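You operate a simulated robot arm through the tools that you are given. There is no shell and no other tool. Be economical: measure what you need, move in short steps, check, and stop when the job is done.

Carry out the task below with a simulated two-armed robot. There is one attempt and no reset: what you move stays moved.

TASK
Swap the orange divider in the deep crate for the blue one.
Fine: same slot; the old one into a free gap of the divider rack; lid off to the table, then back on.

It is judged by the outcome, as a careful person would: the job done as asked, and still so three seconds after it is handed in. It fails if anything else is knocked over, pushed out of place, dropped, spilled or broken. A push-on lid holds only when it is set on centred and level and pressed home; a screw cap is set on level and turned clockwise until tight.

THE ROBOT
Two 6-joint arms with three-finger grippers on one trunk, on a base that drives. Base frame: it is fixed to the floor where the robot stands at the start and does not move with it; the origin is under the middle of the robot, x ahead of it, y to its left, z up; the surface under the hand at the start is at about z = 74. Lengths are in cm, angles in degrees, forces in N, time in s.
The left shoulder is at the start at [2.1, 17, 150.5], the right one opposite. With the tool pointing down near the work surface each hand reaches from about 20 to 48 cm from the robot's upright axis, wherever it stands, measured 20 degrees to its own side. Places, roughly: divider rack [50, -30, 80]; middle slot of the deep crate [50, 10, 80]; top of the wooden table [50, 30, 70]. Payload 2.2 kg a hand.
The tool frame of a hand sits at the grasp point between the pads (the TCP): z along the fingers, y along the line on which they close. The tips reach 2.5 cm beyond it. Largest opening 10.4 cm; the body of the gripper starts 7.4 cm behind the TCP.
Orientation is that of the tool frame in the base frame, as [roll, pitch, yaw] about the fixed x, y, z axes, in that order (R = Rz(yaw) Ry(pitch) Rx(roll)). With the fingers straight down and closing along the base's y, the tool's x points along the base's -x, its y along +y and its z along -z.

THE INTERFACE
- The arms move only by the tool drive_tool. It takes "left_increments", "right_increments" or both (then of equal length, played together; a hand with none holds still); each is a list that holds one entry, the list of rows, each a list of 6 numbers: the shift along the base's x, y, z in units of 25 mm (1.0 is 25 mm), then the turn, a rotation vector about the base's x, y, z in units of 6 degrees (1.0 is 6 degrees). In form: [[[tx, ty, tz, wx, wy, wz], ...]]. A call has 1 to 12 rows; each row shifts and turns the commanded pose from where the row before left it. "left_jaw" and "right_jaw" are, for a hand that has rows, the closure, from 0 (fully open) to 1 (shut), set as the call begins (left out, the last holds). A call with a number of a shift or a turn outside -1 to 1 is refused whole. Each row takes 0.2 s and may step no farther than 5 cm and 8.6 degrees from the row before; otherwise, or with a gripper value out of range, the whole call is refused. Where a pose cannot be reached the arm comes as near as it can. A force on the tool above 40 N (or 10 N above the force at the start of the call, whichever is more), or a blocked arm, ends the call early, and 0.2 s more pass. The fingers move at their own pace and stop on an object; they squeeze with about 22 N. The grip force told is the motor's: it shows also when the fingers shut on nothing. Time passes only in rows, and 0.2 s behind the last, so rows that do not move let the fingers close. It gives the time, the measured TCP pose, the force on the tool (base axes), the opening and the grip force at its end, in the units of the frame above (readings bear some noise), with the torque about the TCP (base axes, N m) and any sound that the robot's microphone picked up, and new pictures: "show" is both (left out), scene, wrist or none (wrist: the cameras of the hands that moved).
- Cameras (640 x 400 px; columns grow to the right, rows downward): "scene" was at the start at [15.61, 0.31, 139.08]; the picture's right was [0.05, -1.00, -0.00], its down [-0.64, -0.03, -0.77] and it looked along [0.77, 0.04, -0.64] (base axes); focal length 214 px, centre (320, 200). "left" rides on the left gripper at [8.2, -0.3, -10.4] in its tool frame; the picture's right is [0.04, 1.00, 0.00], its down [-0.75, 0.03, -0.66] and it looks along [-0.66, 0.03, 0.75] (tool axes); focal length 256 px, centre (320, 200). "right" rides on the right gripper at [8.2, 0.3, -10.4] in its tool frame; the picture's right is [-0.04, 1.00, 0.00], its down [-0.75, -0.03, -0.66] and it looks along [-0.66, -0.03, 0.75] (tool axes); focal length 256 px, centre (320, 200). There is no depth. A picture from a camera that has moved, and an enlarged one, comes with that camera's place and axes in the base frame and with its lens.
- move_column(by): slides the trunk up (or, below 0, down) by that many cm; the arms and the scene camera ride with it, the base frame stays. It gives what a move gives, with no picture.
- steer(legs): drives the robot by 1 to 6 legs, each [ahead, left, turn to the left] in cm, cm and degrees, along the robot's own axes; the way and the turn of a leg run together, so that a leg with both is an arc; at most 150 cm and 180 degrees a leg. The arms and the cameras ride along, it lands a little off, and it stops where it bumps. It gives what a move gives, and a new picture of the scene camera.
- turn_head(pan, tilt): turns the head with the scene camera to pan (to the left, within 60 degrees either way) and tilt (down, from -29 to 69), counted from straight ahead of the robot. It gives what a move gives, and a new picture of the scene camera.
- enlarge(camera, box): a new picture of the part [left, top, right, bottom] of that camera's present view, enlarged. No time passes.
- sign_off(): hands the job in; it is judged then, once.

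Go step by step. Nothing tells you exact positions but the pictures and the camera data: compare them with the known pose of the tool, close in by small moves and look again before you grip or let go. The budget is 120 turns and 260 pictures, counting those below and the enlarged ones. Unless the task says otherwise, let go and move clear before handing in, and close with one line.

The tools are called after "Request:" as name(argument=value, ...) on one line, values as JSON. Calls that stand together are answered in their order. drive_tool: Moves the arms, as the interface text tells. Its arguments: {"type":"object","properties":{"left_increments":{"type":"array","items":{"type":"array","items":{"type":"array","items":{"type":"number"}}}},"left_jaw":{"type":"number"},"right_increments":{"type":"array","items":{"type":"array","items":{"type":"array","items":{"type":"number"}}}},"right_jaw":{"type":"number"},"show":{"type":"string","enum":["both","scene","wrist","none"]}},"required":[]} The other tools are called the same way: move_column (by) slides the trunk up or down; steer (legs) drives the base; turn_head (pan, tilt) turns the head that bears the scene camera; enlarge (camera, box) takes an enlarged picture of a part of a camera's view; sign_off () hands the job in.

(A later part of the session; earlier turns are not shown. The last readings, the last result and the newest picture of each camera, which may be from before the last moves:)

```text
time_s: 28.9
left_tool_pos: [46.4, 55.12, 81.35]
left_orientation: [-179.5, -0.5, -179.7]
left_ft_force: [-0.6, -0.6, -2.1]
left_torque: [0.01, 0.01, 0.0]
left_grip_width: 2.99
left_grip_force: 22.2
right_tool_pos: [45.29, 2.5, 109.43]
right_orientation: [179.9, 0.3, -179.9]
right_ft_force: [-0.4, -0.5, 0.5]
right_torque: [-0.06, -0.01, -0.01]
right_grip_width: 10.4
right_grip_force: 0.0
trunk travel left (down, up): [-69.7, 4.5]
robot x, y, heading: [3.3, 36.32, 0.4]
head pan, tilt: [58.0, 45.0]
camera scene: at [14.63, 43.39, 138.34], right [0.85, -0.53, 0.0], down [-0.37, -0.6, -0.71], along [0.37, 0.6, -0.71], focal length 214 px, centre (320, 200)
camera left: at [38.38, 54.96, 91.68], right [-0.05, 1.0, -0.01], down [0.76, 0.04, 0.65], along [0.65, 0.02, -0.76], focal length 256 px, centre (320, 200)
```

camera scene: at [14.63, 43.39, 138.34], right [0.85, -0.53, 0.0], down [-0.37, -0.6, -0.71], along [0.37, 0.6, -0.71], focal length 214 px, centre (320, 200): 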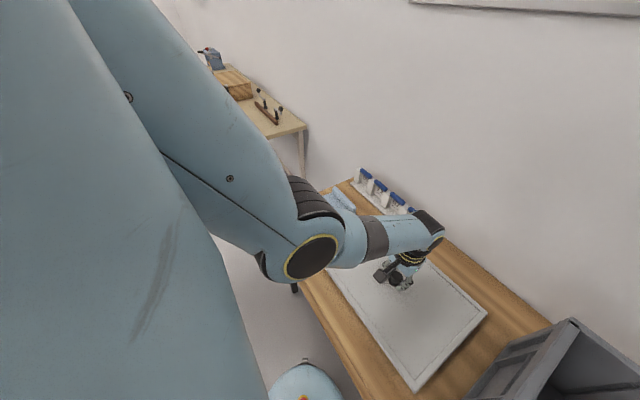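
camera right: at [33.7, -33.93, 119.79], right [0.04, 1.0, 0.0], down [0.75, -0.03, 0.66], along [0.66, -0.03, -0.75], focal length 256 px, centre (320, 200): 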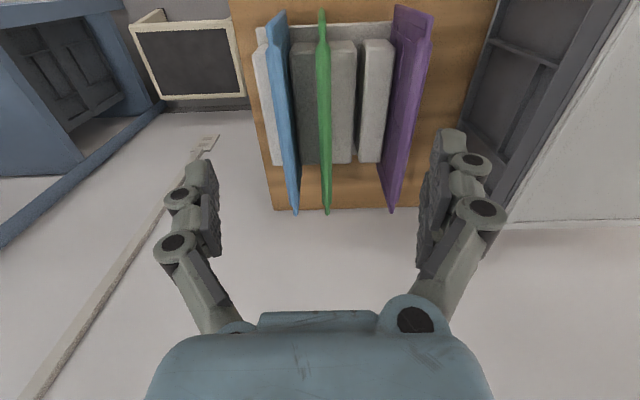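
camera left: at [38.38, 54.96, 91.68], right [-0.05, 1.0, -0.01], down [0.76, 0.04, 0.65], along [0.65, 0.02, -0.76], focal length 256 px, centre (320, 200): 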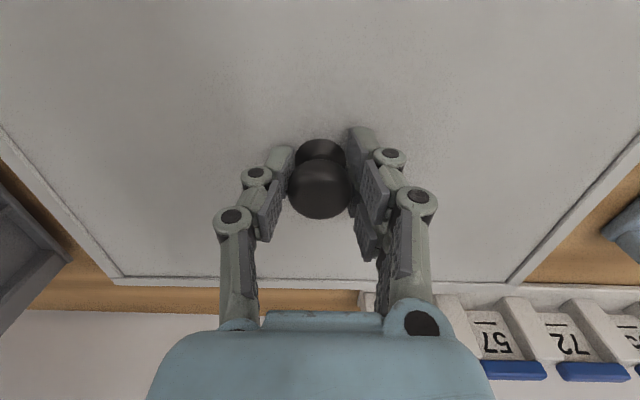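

Request:
drive_tool(left_increments=[[[0, 0, -0.2, 0, 0, 0], [0, 0, -0.2, 0, 0, 0], [0, 0, -0.2, 0, 0, 0], [0, 0, -0.15, 0, 0, 0], [0, 0, -0.15, 0, 0, 0], [0, 0, -0.15, 0, 0, 0]]], show="wrist")

```text
time_s: 30.3
left_tool_pos: [46.28, 55.12, 78.53]
left_orientation: [-179.6, -0.5, -179.6]
left_ft_force: [0.5, 0.0, -2.7]
left_torque: [-0.02, 0.05, -0.03]
left_grip_width: 3.0
left_grip_force: 22.0
right_tool_pos: [45.15, 2.58, 109.41]
right_orientation: [-179.9, 0.2, -179.9]
right_ft_force: [-0.8, -1.0, 0.8]
right_torque: [-0.03, -0.02, 0.01]
right_grip_width: 10.42
right_grip_force: 0.0
trunk travel left (down, up): [-69.7, 4.5]
robot x, y, heading: [3.18, 36.54, 0.1]
head pan, tilt: [58.0, 45.0]
camera left: at [38.36, 55.02, 88.97], right [-0.05, 1.0, -0.01], down [0.76, 0.04, 0.65], along [0.65, 0.02, -0.76], focal length 256 px, centre (320, 200)
```

left: 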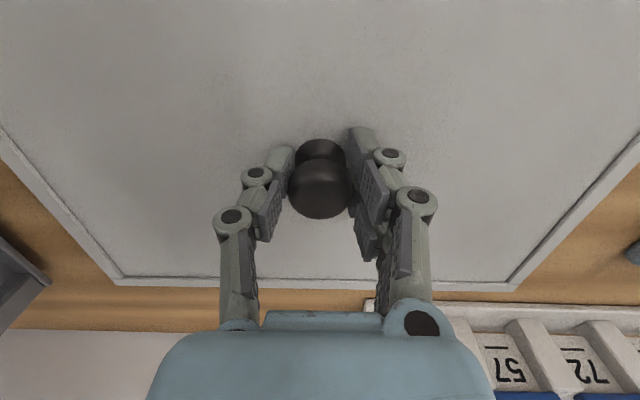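

Request:
drive_tool(left_increments=[[[0, 0, -0.15, 0, 0, 0], [0, 0, -0.15, 0, 0, 0], [0, 0, -0.15, 0, 0, 0], [0, 0, -0.15, 0, 0, 0], [0, 0, -0.15, 0, 0, 0], [0, 0, -0.15, 0, 0, 0]]], show="wrist")

```text
time_s: 31.0
left_tool_pos: [46.44, 55.14, 78.18]
left_orientation: [-179.7, -0.2, -179.6]
left_ft_force: [-11.6, 0.8, 36.5]
left_torque: [0.58, 0.8, 0.03]
left_grip_width: 3.02
left_grip_force: 21.9
right_tool_pos: [45.02, 2.53, 109.58]
right_orientation: [179.9, 0.4, -179.7]
right_ft_force: [1.1, -0.7, -0.6]
right_torque: [0.01, 0.04, -0.02]
right_grip_width: 10.39
right_grip_force: 0.0
trunk travel left (down, up): [-69.7, 4.5]
robot x, y, heading: [3.05, 36.54, -0.1]
head pan, tilt: [58.0, 45.0]
stopped in row 3 (left hand): the force on the tool passed its limit at 48 N (the readings are from after the stop); the commanded pose is now the measured one
camera left: at [38.45, 54.98, 88.71], right [-0.05, 1.0, 0.0], down [0.76, 0.04, 0.65], along [0.65, 0.03, -0.76], focal length 256 px, centre (320, 200)
```

left: 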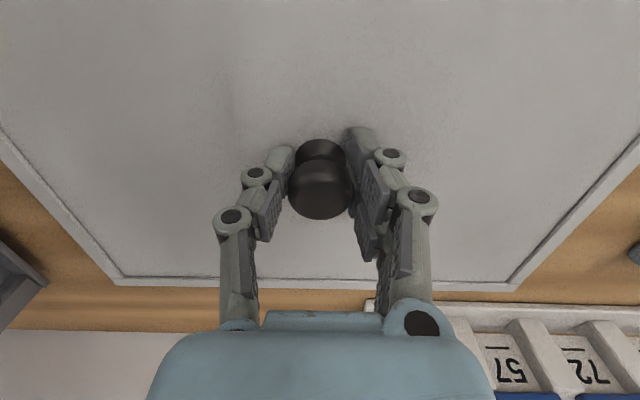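

The lid is on the table. I relieve the pressure, open and rise.

Request:
drive_tool(left_increments=[[[0, 0, 0.06, 0, 0, 0], [0, 0, 0, 0, 0, 0]]], show="none")

Request:
drive_tool(left_increments=[[[0, 0, 0, 0, 0, 0], [0, 0, 0, 0, 0, 0], [0, 0, 0, 0, 0, 0], [0, 0, 0.5, 0, 0, 0], [0, 0, 0.8, 0, 0, 0], [0, 0, 0.8, 0, 0, 0], [0, 0, 0.8, 0, 0, 0], [0, 0, 0.8, 0, 0, 0], [0, 0, 0.8, 0, 0, 0], [0, 0, 0.8, 0, 0, 0]]], left_jaw=0.3, show="wrist")

```text
time_s: 31.6
left_tool_pos: [46.62, 55.15, 78.39]
left_orientation: [-179.7, 0.0, -179.8]
left_ft_force: [-10.1, -0.9, 25.4]
left_torque: [0.3, -0.14, -0.1]
left_grip_width: 3.02
left_grip_force: 22.0
right_tool_pos: [45.07, 2.42, 109.47]
right_orientation: [179.9, 0.4, -179.8]
right_ft_force: [0.4, 0.1, -0.2]
right_torque: [0.0, -0.03, -0.04]
right_grip_width: 10.4
right_grip_force: 0.0
trunk travel left (down, up): [-69.7, 4.5]
robot x, y, heading: [3.29, 36.52, 0.1]
head pan, tilt: [58.0, 45.0]
```

```text
time_s: 33.8
left_tool_pos: [46.74, 55.24, 91.51]
left_orientation: [-179.7, -0.3, -179.8]
left_ft_force: [-0.4, 0.2, 0.5]
left_torque: [0.02, 0.0, 0.01]
left_grip_width: 7.26
left_grip_force: 0.0
right_tool_pos: [45.23, 2.36, 109.47]
right_orientation: [180.0, 0.3, -179.8]
right_ft_force: [-0.2, -0.2, 0.1]
right_torque: [0.0, -0.02, 0.01]
right_grip_width: 10.42
right_grip_force: 0.0
trunk travel left (down, up): [-69.7, 4.5]
robot x, y, heading: [3.26, 36.84, 0.3]
head pan, tilt: [58.0, 45.0]
camera left: at [38.56, 55.01, 101.85], right [-0.05, 1.0, 0.0], down [0.76, 0.04, 0.65], along [0.65, 0.03, -0.76], focal length 256 px, centre (320, 200)
```

left: 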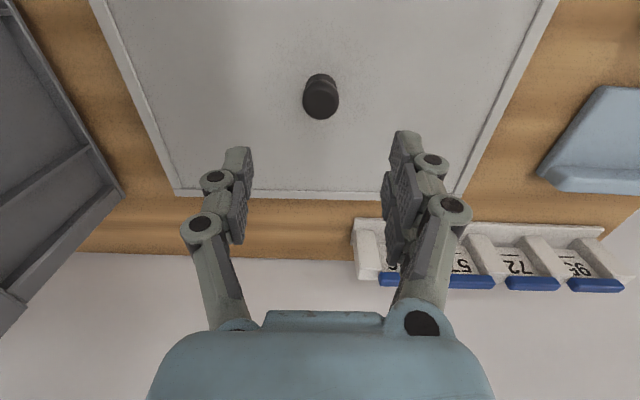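

The lid rests safely. I raise the left hand clear and look at the orange divider from above.

Request:
drive_tool(left_increments=[[[0.2, 0, 0.8, 0, 0, 0], [0.2, 0, 0.8, 0, 0, 0], [0.2, 0, 0.8, 0, 0, 0], [0.2, 0, 0.8, 0, 0, 0], [0.2, 0, 0.8, 0, 0, 0], [0.2, 0, 0.8, 0, 0, 0]]], show="none")

Request:
steer(legs=[[-5, -10, 0]])

Request:
turn_head(pan=-20, tilt=55)

Request:
enlarge(camera="right", box=[0, 0, 640, 400])

```text
time_s: 35.2
left_tool_pos: [49.83, 55.11, 103.38]
left_orientation: [-179.7, -0.3, -179.8]
left_ft_force: [-0.7, 0.1, 0.1]
left_torque: [0.0, -0.03, 0.02]
left_grip_width: 7.28
left_grip_force: 0.1
right_tool_pos: [45.2, 2.54, 109.32]
right_orientation: [-179.9, 0.2, -179.9]
right_ft_force: [-1.1, -0.2, -1.1]
right_torque: [0.03, 0.01, 0.0]
right_grip_width: 10.42
right_grip_force: 0.1
trunk travel left (down, up): [-69.7, 4.5]
robot x, y, heading: [3.02, 36.8, 0.2]
head pan, tilt: [58.0, 45.0]
```

```text
time_s: 36.4
left_tool_pos: [44.77, 44.75, 103.36]
left_orientation: [-179.7, -0.3, -179.8]
left_ft_force: [0.0, -0.1, 0.7]
left_torque: [0.04, -0.01, -0.02]
left_grip_width: 7.28
left_grip_force: 0.0
right_tool_pos: [40.05, -7.8, 109.29]
right_orientation: [179.9, 0.3, -179.9]
right_ft_force: [0.1, -0.6, 0.4]
right_torque: [0.03, -0.01, 0.02]
right_grip_width: 10.41
right_grip_force: 0.0
trunk travel left (down, up): [-69.7, 4.5]
robot x, y, heading: [-1.62, 26.51, -0.3]
head pan, tilt: [58.0, 45.0]
camera scene: at [9.52, 33.05, 138.35], right [0.85, -0.53, 0.0], down [-0.37, -0.6, -0.71], along [0.37, 0.6, -0.71], focal length 214 px, centre (320, 200)
```

scene: 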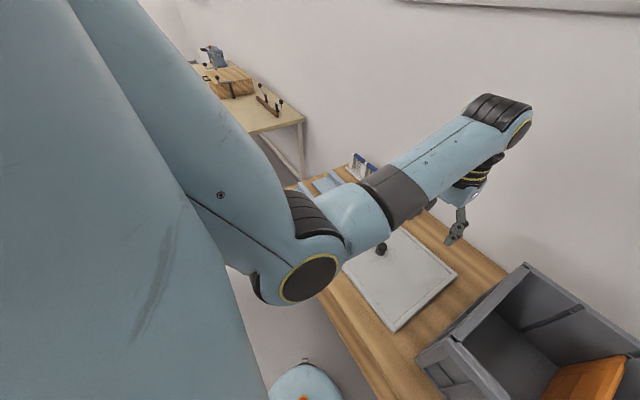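

```text
time_s: 37.9
left_tool_pos: [44.72, 44.99, 103.37]
left_orientation: [-179.7, -0.3, -179.8]
left_ft_force: [0.6, 0.1, -0.2]
left_torque: [-0.04, -0.01, -0.01]
left_grip_width: 7.27
left_grip_force: 0.1
right_tool_pos: [40.16, -7.78, 109.42]
right_orientation: [-179.9, 0.4, -179.8]
right_ft_force: [-0.2, -0.1, -0.1]
right_torque: [-0.03, -0.06, 0.04]
right_grip_width: 10.4
right_grip_force: 0.1
trunk travel left (down, up): [-69.7, 4.5]
robot x, y, heading: [-1.72, 26.48, -0.2]
head pan, tilt: [-20.0, 55.0]
camera scene: at [12.02, 23.74, 137.0], right [-0.34, -0.94, 0.0], down [-0.77, 0.28, -0.57], along [0.54, -0.2, -0.82], focal length 214 px, centre (320, 200)
```

scene: 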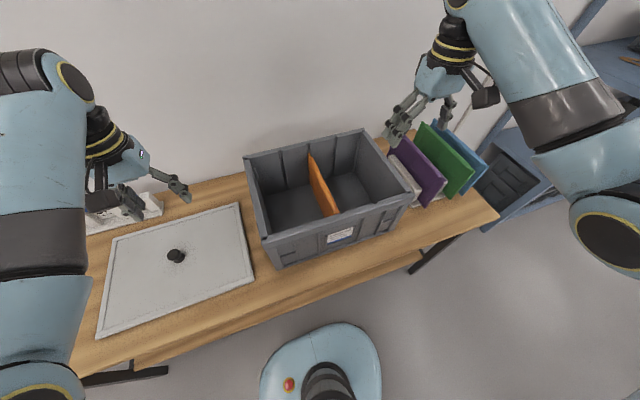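

```text
1.00 times, centred on (320, 200) of right (not enlarged: the box is as wide or as high as the picture)
camera zoom: at [32.03, -7.59, 119.8], right [0.04, 1.0, 0.0], down [0.75, -0.03, 0.66], along [0.66, -0.02, -0.75], focal length 256 px, centre (320, 200)
```

zoom: 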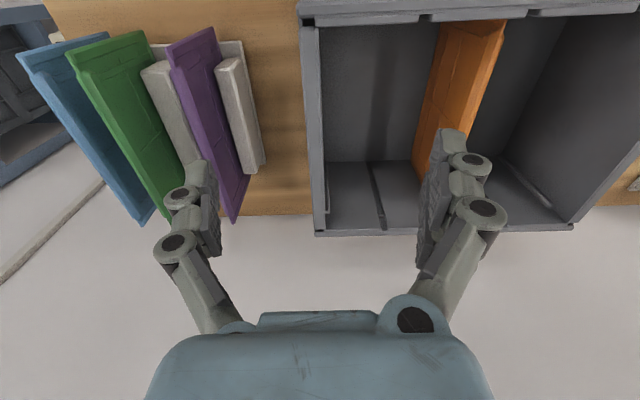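

Request:
enlarge(camera="scene", box=[235, 120, 425, 270])

Request:
enlarge(camera="scene", box=[370, 110, 510, 220])

Request:
enlarge(camera="right", box=[10, 0, 330, 240])

Request:
enlarge(camera="right", box=[290, 0, 640, 240])

```text
2.67 times, centred on (330, 195) of scene
camera zoom: at [12.02, 23.74, 137.0], right [-0.34, -0.94, 0.0], down [-0.77, 0.28, -0.57], along [0.54, -0.2, -0.82], focal length 572 px, centre (293, 213)
```

zoom: 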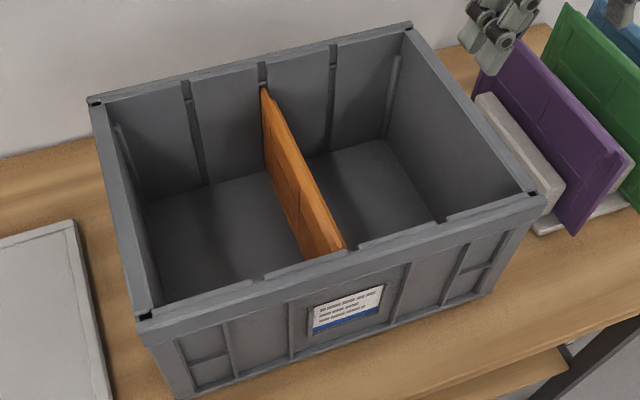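

```text
3.64 times, centred on (440, 165) of scene
camera zoom: at [12.02, 23.74, 137.0], right [-0.34, -0.94, 0.0], down [-0.77, 0.28, -0.57], along [0.54, -0.2, -0.82], focal length 780 px, centre (-116, 327)
```

zoom: 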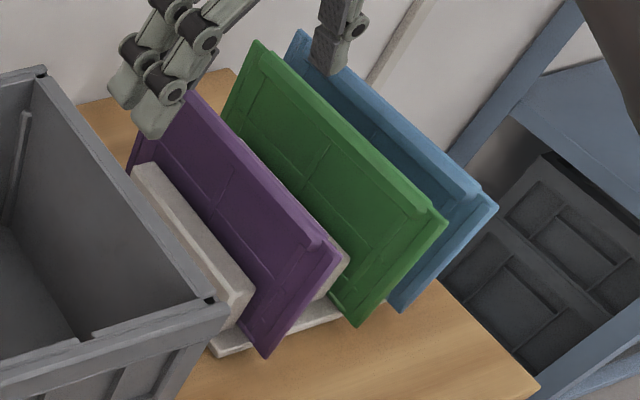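

```text
1.67 times, centred on (170, 120) of right
camera zoom: at [32.03, -7.59, 119.8], right [0.04, 1.0, 0.0], down [0.75, -0.03, 0.66], along [0.66, -0.02, -0.75], focal length 427 px, centre (570, 333)
```

zoom: 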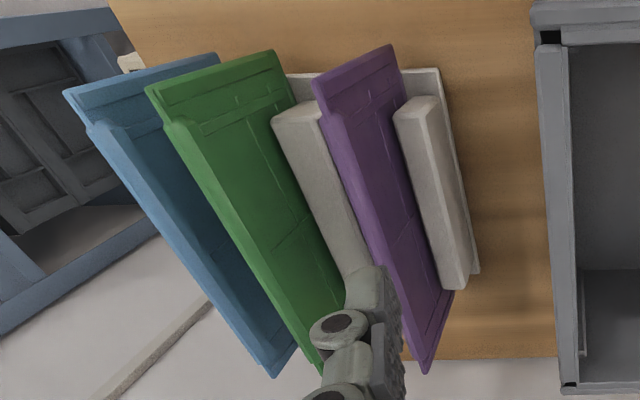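

```text
1.67 times, centred on (465, 120) of right
camera zoom: at [32.03, -7.59, 119.8], right [0.04, 1.0, 0.0], down [0.75, -0.03, 0.66], along [0.66, -0.02, -0.75], focal length 427 px, centre (78, 333)
```

zoom: 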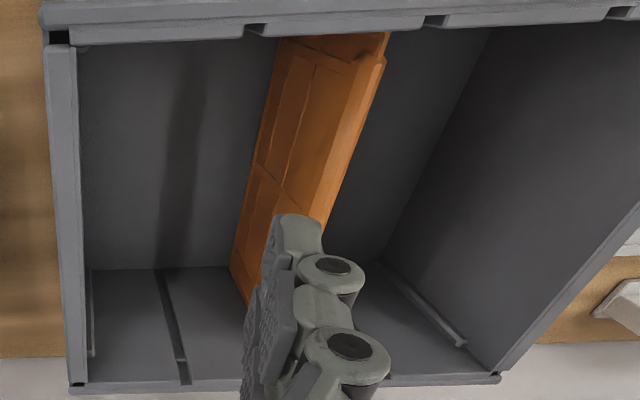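

The orange divider's top edge runs x≈37–59 at y≈10, z≈92. I'll drive forward a little and bring the right hand above its middle.

Request:
steer(legs=[[4, 0, 0]])

Request:
drive_tool(right_increments=[[[0.3, 0.9, 0, 0, 0, 0], [0.3, 0.9, 0, 0, 0, 0], [0.3, 0.9, 0, 0, 0, 0], [0.3, 0.9, -0.1, 0, 0, 0], [0.2, 0.9, -0.3, 0, 0, 0], [0.1, 0.9, -0.3, 0, 0, 0], [0, 0.9, -0.3, 0, 0, 0], [0, 0.8, -0.4, 0, 0, 0]]], right_jaw=0.45)

```text
time_s: 38.8
left_tool_pos: [48.76, 44.9, 103.35]
left_orientation: [-179.7, -0.2, -179.8]
left_ft_force: [0.1, -1.8, -0.3]
left_torque: [-0.01, 0.04, -0.03]
left_grip_width: 7.29
left_grip_force: 0.1
right_tool_pos: [44.15, -7.78, 109.35]
right_orientation: [180.0, 0.2, -179.8]
right_ft_force: [0.7, 0.5, -1.1]
right_torque: [0.03, 0.03, -0.01]
right_grip_width: 10.38
right_grip_force: 0.1
trunk travel left (down, up): [-69.7, 4.5]
robot x, y, heading: [1.7, 26.66, -0.0]
head pan, tilt: [-20.0, 55.0]
camera scene: at [15.99, 23.75, 136.99], right [-0.34, -0.94, 0.0], down [-0.77, 0.28, -0.57], along [0.54, -0.2, -0.82], focal length 214 px, centre (320, 200)
```

scene: 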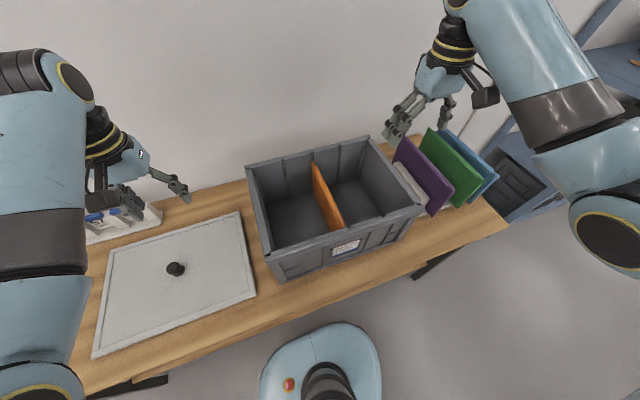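

```text
time_s: 40.6
left_tool_pos: [48.66, 44.73, 103.43]
left_orientation: [-179.7, -0.3, -179.9]
left_ft_force: [-0.4, -0.6, 0.6]
left_torque: [0.01, 0.02, -0.03]
left_grip_width: 7.31
left_grip_force: 0.2
right_tool_pos: [48.41, 7.66, 104.89]
right_orientation: [-178.1, 0.5, 179.5]
right_ft_force: [-0.1, 0.0, 0.2]
right_torque: [0.0, -0.01, -0.03]
right_grip_width: 5.72
right_grip_force: 0.1
right hand out of reach, approached as far as the arm can: row 1, 2
trunk travel left (down, up): [-69.7, 4.5]
robot x, y, heading: [2.23, 26.36, 0.1]
head pan, tilt: [-20.0, 55.0]
camera scene: at [15.95, 23.69, 136.99], right [-0.34, -0.94, 0.0], down [-0.77, 0.28, -0.57], along [0.54, -0.2, -0.82], focal length 214 px, centre (320, 200)
camera right: at [40.2, 8.34, 115.18], right [0.05, 1.0, -0.03], down [0.75, -0.02, 0.66], along [0.66, -0.06, -0.75], focal length 256 px, centre (320, 200)
```

scene: 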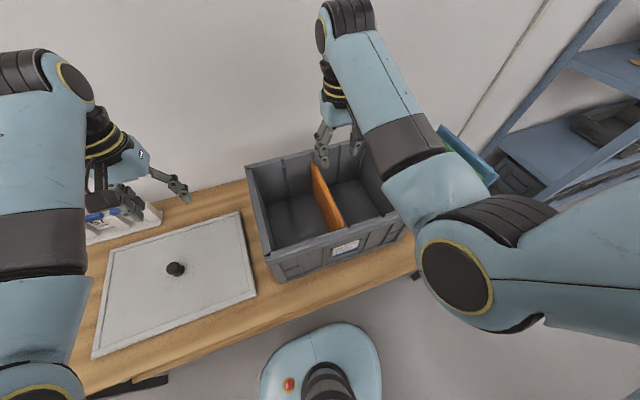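
right: 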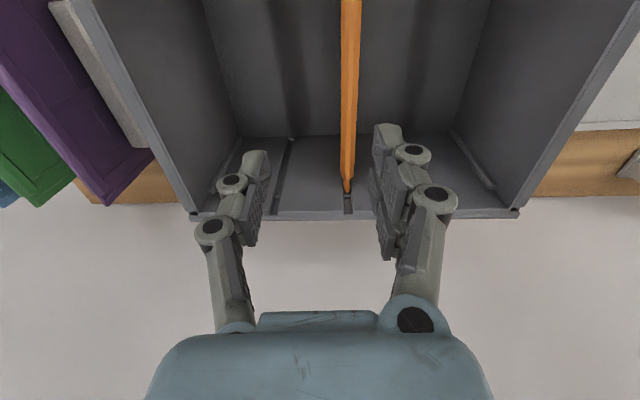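

Request:
steer(legs=[[0, 3, 0]])

Request:
drive_tool(right_increments=[[[-0.1, 0, -0.3, 0.15, 0.04, 0.04], [-0.1, 0, -0.3, 0.15, 0.04, 0.04], [0, 0, -0.3, 0, 0, 0]]], show="wrist")

```text
time_s: 41.4
left_tool_pos: [48.71, 47.65, 103.34]
left_orientation: [-179.8, -0.2, -179.8]
left_ft_force: [-0.4, 0.6, -0.3]
left_torque: [-0.02, 0.02, 0.02]
left_grip_width: 7.3
left_grip_force: 0.1
right_tool_pos: [48.33, 10.74, 104.86]
right_orientation: [-178.1, 0.4, 179.5]
right_ft_force: [0.0, 0.9, -0.1]
right_torque: [0.01, -0.01, 0.0]
right_grip_width: 5.73
right_grip_force: 0.1
trunk travel left (down, up): [-69.7, 4.5]
robot x, y, heading: [2.09, 29.19, -0.1]
head pan, tilt: [-20.0, 55.0]
camera scene: at [15.93, 26.75, 137.0], right [-0.34, -0.94, 0.0], down [-0.77, 0.28, -0.57], along [0.54, -0.2, -0.82], focal length 214 px, centre (320, 200)
```

scene: 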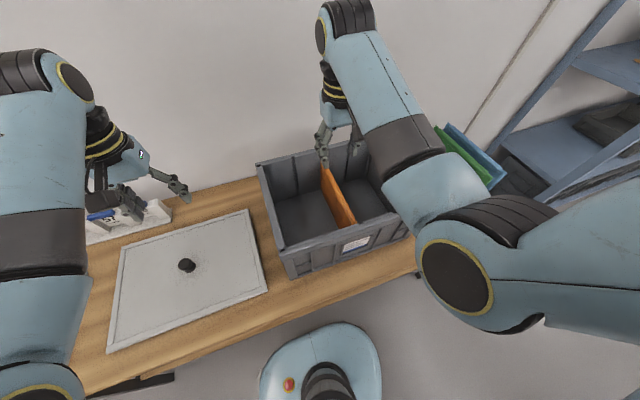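

```text
time_s: 42.2
left_tool_pos: [48.76, 47.75, 103.44]
left_orientation: [-179.7, -0.3, -179.8]
left_ft_force: [-0.4, -0.5, -0.6]
left_torque: [-0.01, 0.03, 0.02]
left_grip_width: 7.28
left_grip_force: 0.0
right_tool_pos: [47.96, 10.75, 102.58]
right_orientation: [-179.8, -0.1, 179.9]
right_ft_force: [-0.5, 0.1, 0.1]
right_torque: [0.05, 0.01, -0.01]
right_grip_width: 5.72
right_grip_force: 0.1
trunk travel left (down, up): [-69.7, 4.5]
robot x, y, heading: [1.95, 29.67, -0.0]
head pan, tilt: [-20.0, 55.0]
camera right: at [39.73, 10.97, 112.99], right [0.04, 1.0, 0.0], down [0.75, -0.03, 0.66], along [0.65, -0.03, -0.76], focal length 256 px, centre (320, 200)
```

right: 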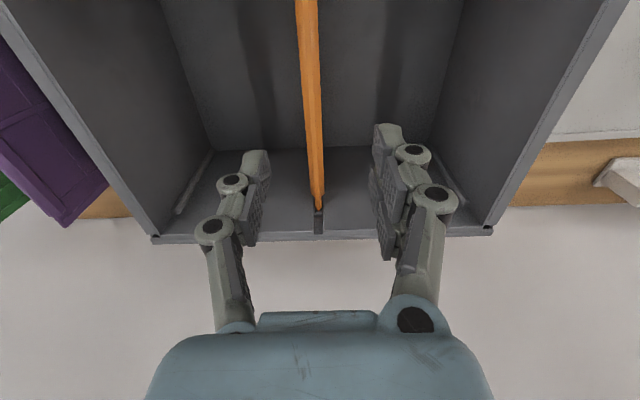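

Request:
drive_tool(right_increments=[[[0, -0.2, -0.7, 0.03, 0, 0], [0, -0.18, -0.7, 0, 0, 0], [0, 0, -0.7, 0, 0, 0], [0, 0, -0.6, 0, 0, 0]]])

Request:
enlarge(camera="right", box=[160, 40, 480, 240])

Request:
enlarge(camera="scene", box=[240, 90, 420, 250])

```text
time_s: 43.2
left_tool_pos: [48.68, 47.75, 103.32]
left_orientation: [-179.7, -0.3, -179.8]
left_ft_force: [-0.3, 1.1, -1.2]
left_torque: [0.0, 0.01, 0.02]
left_grip_width: 7.29
left_grip_force: 0.1
right_tool_pos: [47.63, 9.66, 95.87]
right_orientation: [180.0, 0.0, 179.9]
right_ft_force: [0.9, 0.1, 0.5]
right_torque: [0.0, -0.01, 0.05]
right_grip_width: 5.7
right_grip_force: 0.2
trunk travel left (down, up): [-69.7, 4.5]
robot x, y, heading: [2.08, 28.91, 0.1]
head pan, tilt: [-20.0, 55.0]
camera scene: at [15.94, 26.72, 137.0], right [-0.34, -0.94, 0.0], down [-0.77, 0.28, -0.57], along [0.54, -0.2, -0.82], focal length 214 px, centre (320, 200)
camera right: at [39.6, 9.95, 106.19], right [0.04, 1.0, 0.0], down [0.75, -0.03, 0.66], along [0.66, -0.03, -0.75], focal length 256 px, centre (320, 200)
```

scene: 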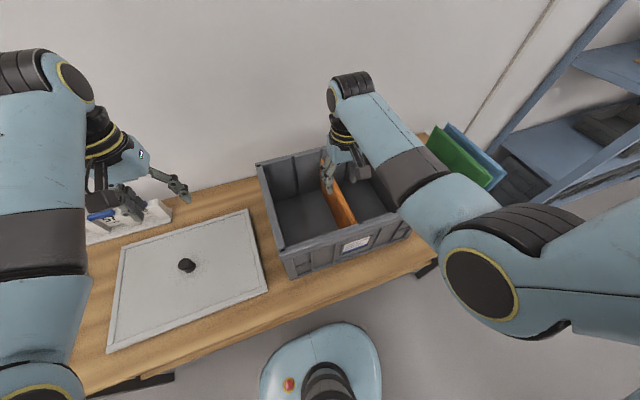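
right: 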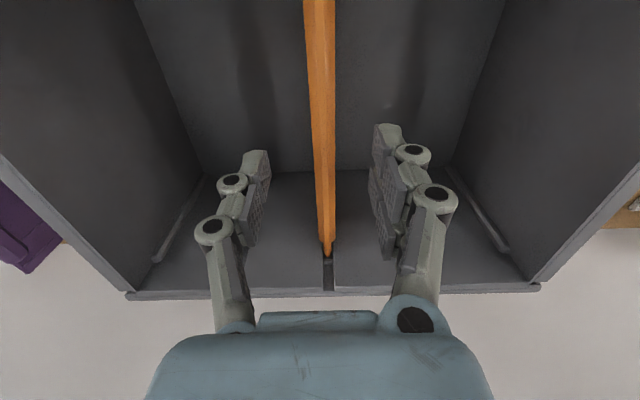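

```text
2.00 times, centred on (320, 140) of right
camera zoom: at [39.6, 9.95, 106.19], right [0.04, 1.0, 0.0], down [0.75, -0.03, 0.66], along [0.66, -0.03, -0.75], focal length 512 px, centre (320, 320)
```

zoom: 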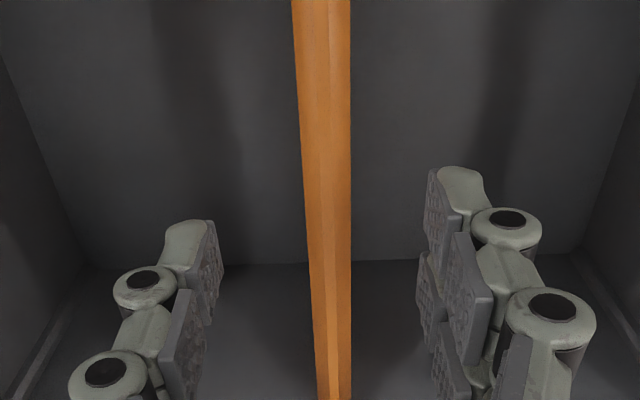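

```text
2.50 times, centred on (330, 170) of scene
camera zoom: at [15.94, 26.72, 137.0], right [-0.34, -0.94, 0.0], down [-0.77, 0.28, -0.57], along [0.54, -0.2, -0.82], focal length 536 px, centre (295, 275)
```

zoom: 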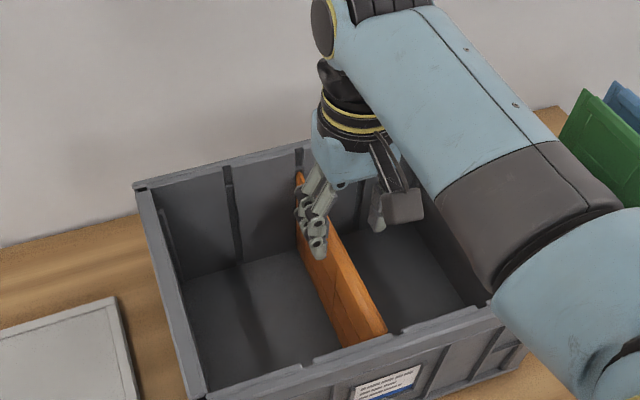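

The divider's top is at z≈91 and y≈9.8, centred between the fingers. I descend to z≈89.5 and grip.

Request:
drive_tool(right_increments=[[[0, 0.05, -0.6, 0, 0, 0], [0, 0, -0.6, 0, 0, 0], [0, 0, -0.6, 0, 0, 0], [0, 0, -0.6, 0, 0, 0], [0, 0, 0, 0, 0, 0]]], show="wrist")

Request:
drive_tool(right_increments=[[[0, 0, 0, 0, 0, 0], [0, 0, 0, 0, 0, 0], [0, 0, 0, 0, 0, 0], [0, 0, 0, 0, 0, 0], [0, 0, 0, 0, 0, 0]]], right_jaw=1, show="wrist")

```text
time_s: 44.4
left_tool_pos: [48.57, 47.72, 103.4]
left_orientation: [-179.6, -0.3, -179.8]
left_ft_force: [0.3, 0.4, -0.7]
left_torque: [-0.02, 0.05, -0.01]
left_grip_width: 7.27
left_grip_force: 0.0
right_tool_pos: [47.8, 9.91, 89.79]
right_orientation: [180.0, 0.0, 179.9]
right_ft_force: [0.0, 0.0, -0.5]
right_torque: [-0.02, -0.03, -0.02]
right_grip_width: 5.7
right_grip_force: 0.0
trunk travel left (down, up): [-69.7, 4.5]
robot x, y, heading: [1.66, 29.4, -0.2]
head pan, tilt: [-20.0, 55.0]
camera right: at [39.76, 10.05, 100.23], right [0.04, 1.0, 0.0], down [0.75, -0.03, 0.66], along [0.66, -0.03, -0.75], focal length 256 px, centre (320, 200)
```

right: 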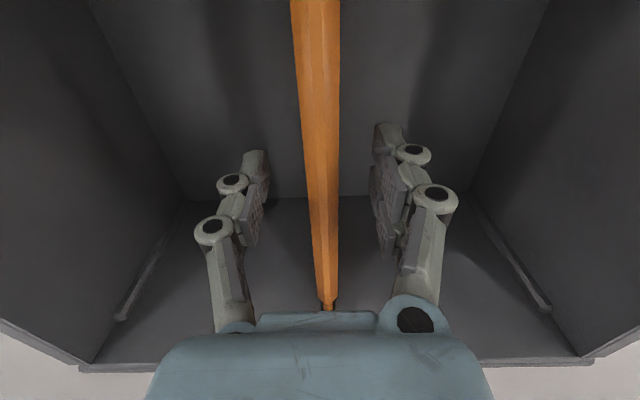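

```text
time_s: 45.6
left_tool_pos: [48.66, 47.87, 103.38]
left_orientation: [-179.7, -0.4, -179.9]
left_ft_force: [-0.7, -0.4, 0.0]
left_torque: [-0.03, 0.0, -0.02]
left_grip_width: 7.27
left_grip_force: 0.1
right_tool_pos: [47.81, 9.84, 89.9]
right_orientation: [180.0, -0.1, 179.9]
right_ft_force: [-0.2, -0.1, -0.5]
right_torque: [-0.02, -0.05, -0.02]
right_grip_width: 1.25
right_grip_force: 22.0
trunk travel left (down, up): [-69.7, 4.5]
robot x, y, heading: [1.99, 29.32, 0.1]
head pan, tilt: [-20.0, 55.0]
camera right: at [39.76, 10.04, 100.23], right [0.04, 1.0, 0.0], down [0.75, -0.03, 0.66], along [0.66, -0.03, -0.76], focal length 256 px, centre (320, 200)
```

right: 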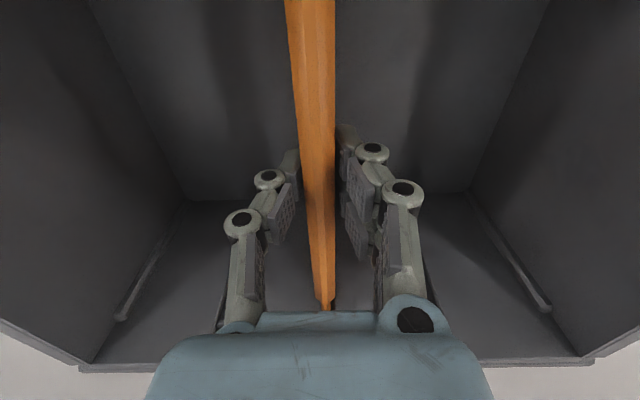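

It is gripped at 1.25 cm. I lift straight up, first with the trunk and then with the arm.

Request:
drive_tool(right_increments=[[[0, 0, 0.3, 0, 0, 0], [0, 0, 0.3, 0, 0, 0], [0, 0, 0.4, 0, 0, 0], [0, 0, 0.5, 0, 0, 0], [0, 0, 0.5, 0, 0, 0]]], show="wrist")

Request:
move_column(by=4.4)

```text
time_s: 46.8
left_tool_pos: [48.67, 47.81, 103.45]
left_orientation: [-179.7, -0.2, -179.8]
left_ft_force: [0.2, -0.4, 0.0]
left_torque: [-0.01, -0.02, 0.02]
left_grip_width: 7.26
left_grip_force: 0.1
right_tool_pos: [47.66, 9.83, 94.77]
right_orientation: [180.0, -0.1, 179.9]
right_ft_force: [0.4, 0.1, -0.8]
right_torque: [-0.02, 0.0, -0.03]
right_grip_width: 1.27
right_grip_force: 22.7
trunk travel left (down, up): [-69.7, 4.5]
robot x, y, heading: [2.32, 29.19, 0.1]
head pan, tilt: [-20.0, 55.0]
camera right: at [39.76, 10.05, 105.21], right [0.04, 1.0, 0.0], down [0.75, -0.03, 0.66], along [0.65, -0.03, -0.76], focal length 256 px, centre (320, 200)
```

right: 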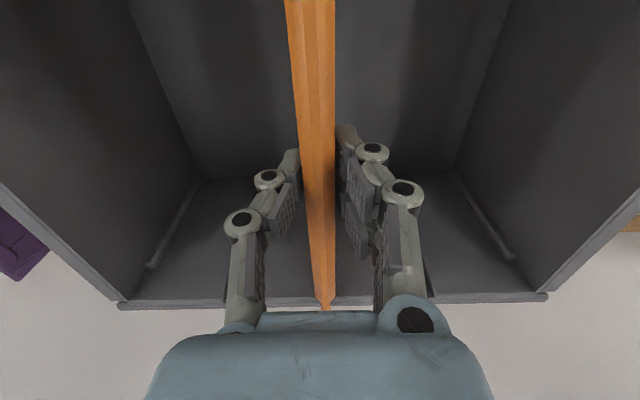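

```text
time_s: 47.7
left_tool_pos: [48.68, 47.75, 107.85]
left_orientation: [-179.7, -0.4, -179.8]
left_ft_force: [-0.3, -1.2, 0.0]
left_torque: [0.02, 0.02, 0.01]
left_grip_width: 7.27
left_grip_force: 0.0
right_tool_pos: [47.87, 9.91, 99.12]
right_orientation: [179.8, -0.2, 179.9]
right_ft_force: [-0.2, -0.5, -1.4]
right_torque: [0.01, 0.04, -0.02]
right_grip_width: 1.26
right_grip_force: 21.7
trunk travel left (down, up): [-74.1, 0.1]
robot x, y, heading: [2.07, 29.48, -0.1]
head pan, tilt: [-20.0, 55.0]
```

Request:
drive_tool(right_increments=[[[0, 0, 0.6, 0, 0, 0], [0, 0, 0.6, 0, 0, 0], [0, 0, 0.6, 0, 0, 0], [0, 0, 0.6, 0, 0, 0], [0, 0, 0.6, 0, 0, 0], [0, 0, 0.6, 0, 0, 0], [0, 0, 0.6, 0, 0, 0]]])

```text
time_s: 49.3
left_tool_pos: [48.69, 47.75, 107.7]
left_orientation: [-179.7, -0.3, -179.8]
left_ft_force: [0.5, -0.9, 0.6]
left_torque: [0.0, 0.0, -0.02]
left_grip_width: 7.29
left_grip_force: 0.0
right_tool_pos: [47.86, 10.06, 109.71]
right_orientation: [180.0, -0.1, 179.9]
right_ft_force: [0.5, 0.7, -0.1]
right_torque: [0.0, 0.01, -0.03]
right_grip_width: 1.25
right_grip_force: 21.6
trunk travel left (down, up): [-74.1, 0.1]
robot x, y, heading: [2.29, 29.46, -0.0]
head pan, tilt: [-20.0, 55.0]
camera scene: at [15.93, 26.75, 141.41], right [-0.34, -0.94, 0.0], down [-0.77, 0.28, -0.57], along [0.54, -0.2, -0.82], focal length 214 px, centre (320, 200)
camera right: at [39.78, 10.26, 120.15], right [0.04, 1.0, 0.0], down [0.75, -0.03, 0.66], along [0.66, -0.03, -0.76], focal length 256 px, centre (320, 200)
```

scene: 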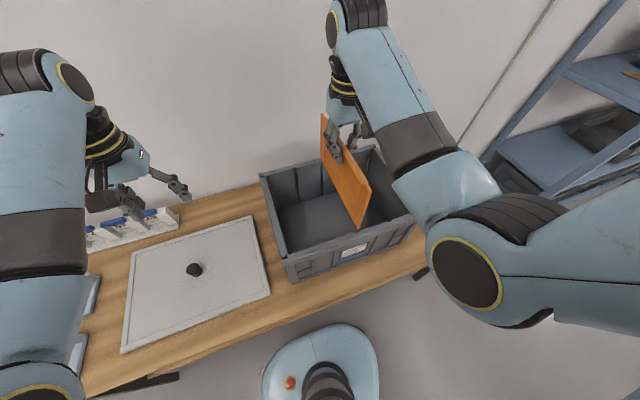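
right: 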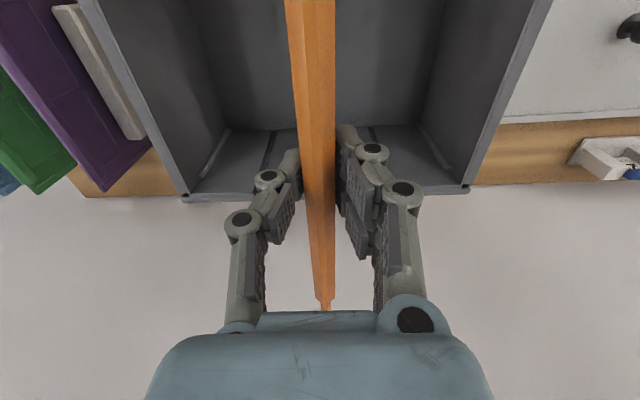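

Request:
drive_tool(right_increments=[[[0, 0, 0.6, 0, 0, 0], [0, 0, 0.6, 0, 0, 0], [0, 0, 0.6, 0, 0, 0], [0.1, 0, 0.6, 0, 0, 0]]])

Request:
enlarge(camera="scene", box=[240, 90, 440, 290])

```text
time_s: 50.3
left_tool_pos: [48.71, 47.79, 107.74]
left_orientation: [-179.7, -0.3, -179.8]
left_ft_force: [0.0, 0.0, 0.0]
left_torque: [0.01, 0.02, -0.01]
left_grip_width: 7.28
left_grip_force: 0.0
right_tool_pos: [48.87, 10.27, 113.69]
right_orientation: [180.0, 0.1, 179.9]
right_ft_force: [0.4, -0.9, -1.3]
right_torque: [0.01, -0.01, 0.01]
right_grip_width: 1.25
right_grip_force: 22.1
right hand out of reach, approached as far as the arm can: row 3, 4
trunk travel left (down, up): [-74.1, 0.1]
robot x, y, heading: [2.08, 29.29, -0.1]
head pan, tilt: [-20.0, 55.0]
camera scene: at [15.97, 26.76, 141.4], right [-0.34, -0.94, 0.0], down [-0.77, 0.28, -0.57], along [0.54, -0.2, -0.82], focal length 214 px, centre (320, 200)
camera right: at [40.83, 10.51, 124.14], right [0.04, 1.0, 0.0], down [0.75, -0.03, 0.66], along [0.66, -0.03, -0.75], focal length 256 px, centre (320, 200)
```

scene: 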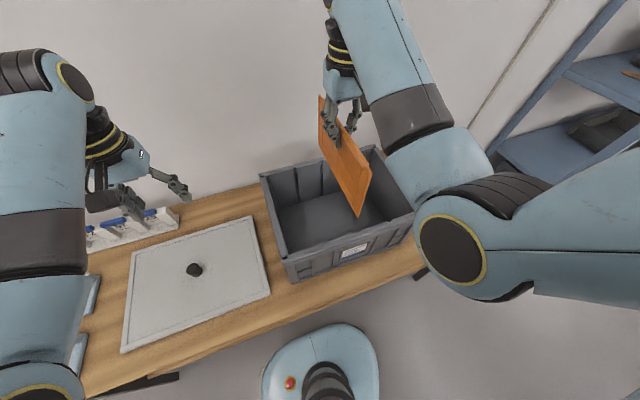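
right: 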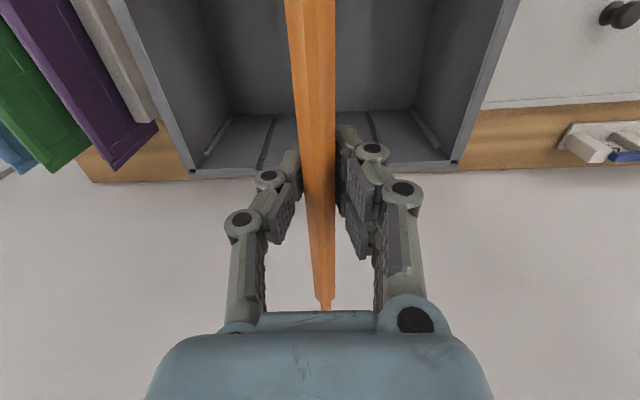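

```text
2.00 times, centred on (340, 190) of scene
camera zoom: at [15.97, 26.76, 141.4], right [-0.34, -0.94, 0.0], down [-0.77, 0.28, -0.57], along [0.54, -0.2, -0.82], focal length 429 px, centre (280, 220)
```

zoom: 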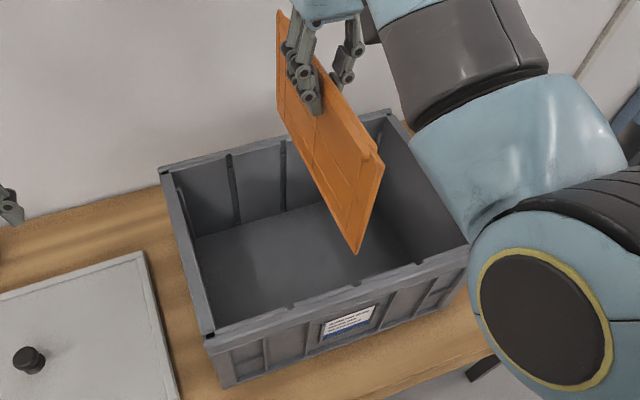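

The orange divider is clear of the crate, with its bottom at z≈99.6. The rack slots look about 5 cm apart, with the free one between purple and green near y≈−28. I'll drive right 39 cm to bring it over the rack.

Request:
steer(legs=[[0, -20, 0], [0, -19, 0]])

Request:
enlarge(camera="right", box=[0, 0, 640, 400])

Request:
turn_head(pan=-25, tilt=55)

```text
time_s: 53.0
left_tool_pos: [48.79, 8.57, 107.79]
left_orientation: [-179.7, -0.3, -179.9]
left_ft_force: [0.2, -1.0, 0.0]
left_torque: [0.05, 0.01, -0.01]
left_grip_width: 7.31
left_grip_force: 0.1
right_tool_pos: [48.91, -29.09, 113.72]
right_orientation: [-180.0, 0.1, -179.9]
right_ft_force: [-0.3, -0.3, -0.9]
right_torque: [0.04, 0.0, 0.01]
right_grip_width: 1.25
right_grip_force: 21.7
trunk travel left (down, up): [-74.1, 0.1]
robot x, y, heading: [2.12, -9.72, -0.1]
head pan, tilt: [-20.0, 55.0]
camera scene: at [15.94, -12.49, 141.41], right [-0.34, -0.94, 0.0], down [-0.77, 0.28, -0.57], along [0.54, -0.2, -0.82], focal length 214 px, centre (320, 200)
```

scene: 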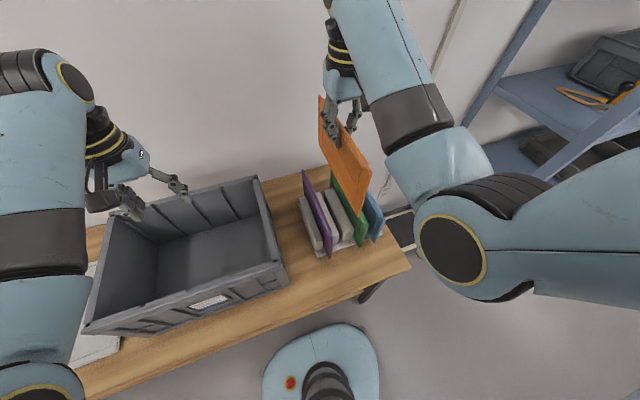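

```text
1.00 times, centred on (320, 200) of right (not enlarged: the box is as wide or as high as the picture)
camera zoom: at [40.81, -28.7, 124.13], right [0.04, 1.0, 0.0], down [0.75, -0.03, 0.66], along [0.66, -0.03, -0.75], focal length 256 px, centre (320, 200)
```

zoom: 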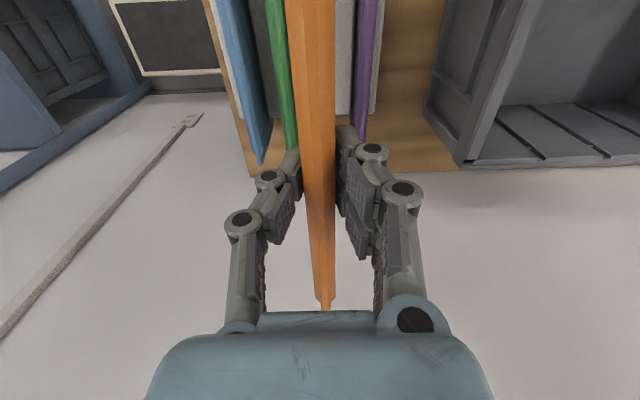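

```text
time_s: 53.7
left_tool_pos: [48.69, 8.55, 107.76]
left_orientation: [-179.7, -0.2, -179.8]
left_ft_force: [0.0, -0.8, 0.2]
left_torque: [0.0, 0.03, 0.03]
left_grip_width: 7.27
left_grip_force: 0.1
right_tool_pos: [48.84, -28.89, 113.76]
right_orientation: [179.9, 0.0, 180.0]
right_ft_force: [-0.3, -0.1, -1.7]
right_torque: [-0.03, -0.01, 0.01]
right_grip_width: 1.23
right_grip_force: 22.0
trunk travel left (down, up): [-74.1, 0.1]
robot x, y, heading: [2.05, -9.62, 0.1]
head pan, tilt: [-25.0, 55.0]
camera scene: at [15.7, -13.04, 141.41], right [-0.42, -0.91, 0.0], down [-0.74, 0.35, -0.57], along [0.52, -0.24, -0.82], focal length 214 px, centre (320, 200)
```

scene: 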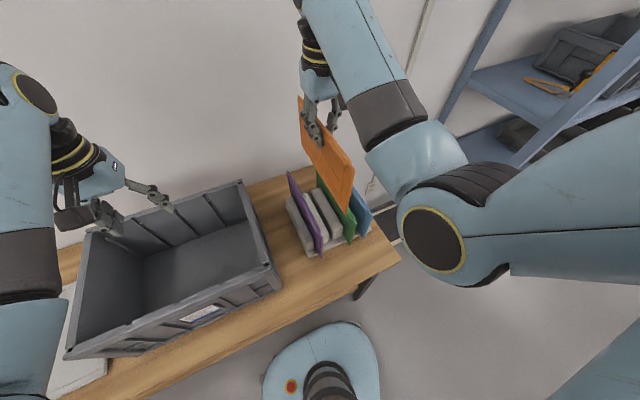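

Request:
enlarge(camera="scene", box=[275, 160, 385, 270])

Request:
enlarge(camera="right", box=[200, 0, 420, 170])

```text
3.64 times, centred on (330, 215) of scene
camera zoom: at [15.7, -13.04, 141.41], right [-0.42, -0.91, 0.0], down [-0.74, 0.35, -0.57], along [0.52, -0.24, -0.82], focal length 780 px, centre (284, 146)
```

zoom: 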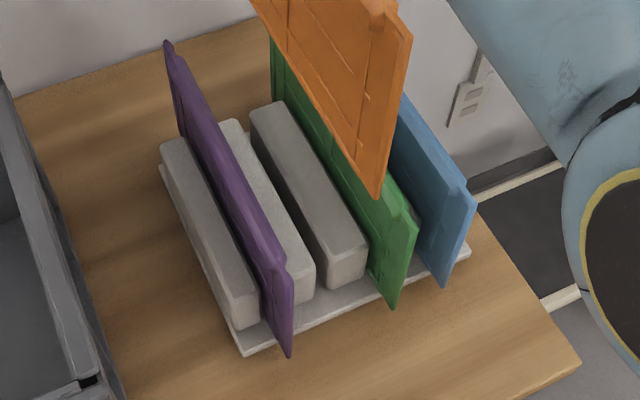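

```text
2.35 times, centred on (310, 85) of right
camera zoom: at [40.81, -28.68, 124.13], right [0.04, 1.0, 0.0], down [0.75, -0.03, 0.66], along [0.66, -0.03, -0.75], focal length 602 px, centre (344, 471)
```

zoom: 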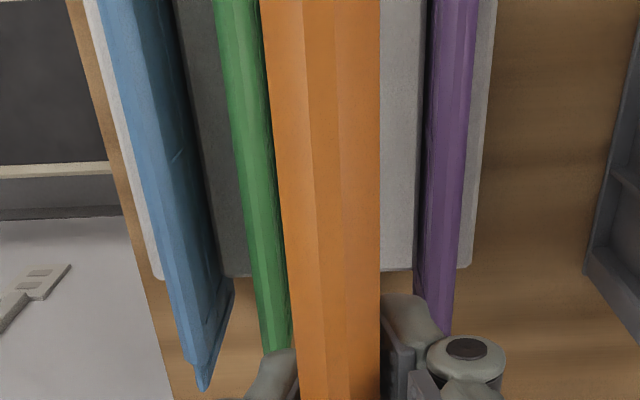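

The free gap lies between the two blocks at y≈−28.8 (purple −23.7, green −33.8, block tops z≈80). The orange divider is already almost above it, so I lower it to just above the blocks and check.

Request:
drive_tool(right_increments=[[[0.05, 0.04, -0.9, 0, 0, 0], [0.05, 0, -0.9, 0, 0, 0], [0.05, 0, -0.9, 0, 0, 0], [0.05, 0, -0.9, 0, 0, 0], [0, 0, -0.9, 0, 0, 0], [0, 0, -0.9, 0, 0, 0], [0, 0, -0.8, 0, 0, 0]]])

Request:
enlarge(camera="scene", box=[270, 160, 390, 270])

Request:
enlarge(camera="right", box=[160, 0, 480, 200])

```text
time_s: 55.3
left_tool_pos: [48.76, 8.63, 107.77]
left_orientation: [-179.7, -0.2, -179.8]
left_ft_force: [-0.3, -0.1, 0.5]
left_torque: [-0.01, -0.01, -0.01]
left_grip_width: 7.26
left_grip_force: 0.1
right_tool_pos: [49.28, -28.69, 98.27]
right_orientation: [-180.0, 0.2, 180.0]
right_ft_force: [-0.4, 0.2, -1.5]
right_torque: [0.0, -0.02, 0.03]
right_grip_width: 1.22
right_grip_force: 21.9
trunk travel left (down, up): [-74.1, 0.1]
robot x, y, heading: [1.73, -10.13, 0.2]
head pan, tilt: [-25.0, 55.0]
camera scene: at [15.71, -12.99, 141.41], right [-0.42, -0.91, 0.0], down [-0.74, 0.35, -0.57], along [0.52, -0.24, -0.82], focal length 214 px, centre (320, 200)
camera right: at [41.22, -28.43, 108.61], right [0.04, 1.0, 0.0], down [0.75, -0.03, 0.66], along [0.66, -0.03, -0.75], focal length 256 px, centre (320, 200)
```

scene: 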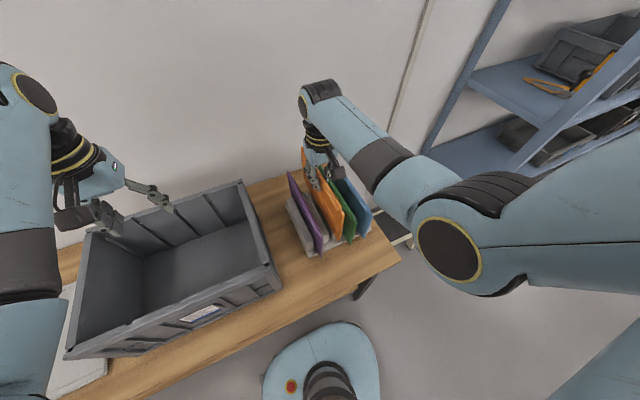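
right: 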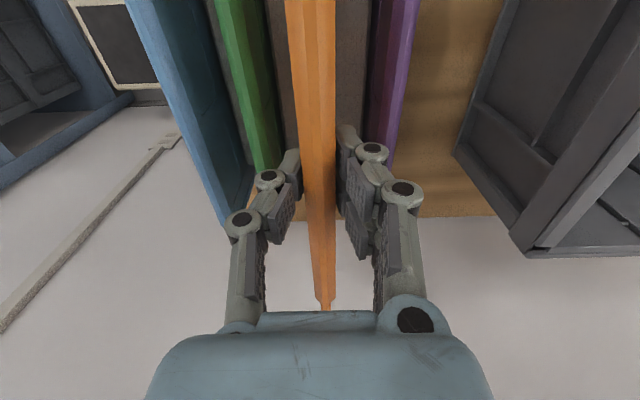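

```text
3.64 times, centred on (330, 215) of scene
camera zoom: at [15.71, -12.99, 141.41], right [-0.42, -0.91, 0.0], down [-0.74, 0.35, -0.57], along [0.52, -0.24, -0.82], focal length 780 px, centre (284, 146)
```

zoom: 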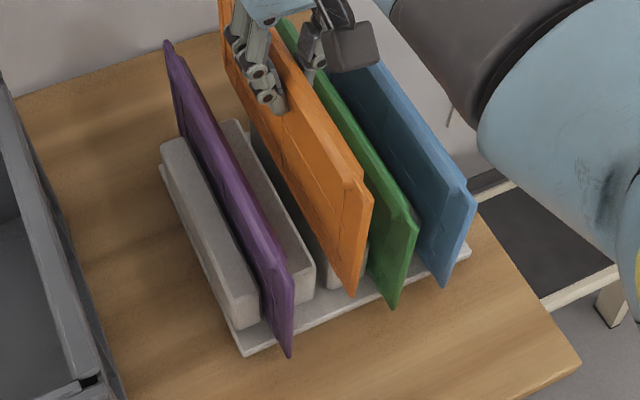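

```text
2.00 times, centred on (320, 100) of right
camera zoom: at [41.22, -28.43, 108.61], right [0.04, 1.0, 0.0], down [0.75, -0.03, 0.66], along [0.66, -0.03, -0.75], focal length 512 px, centre (320, 400)
```

zoom: 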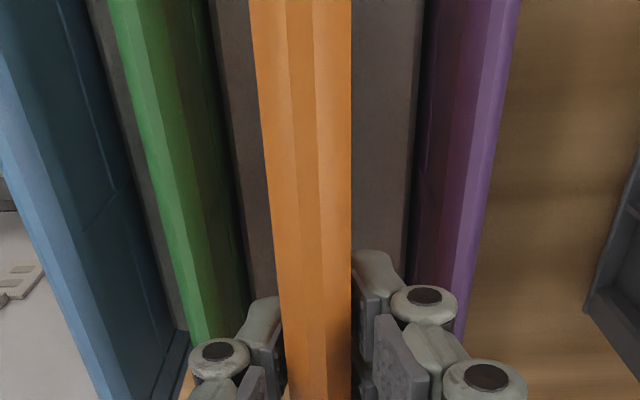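

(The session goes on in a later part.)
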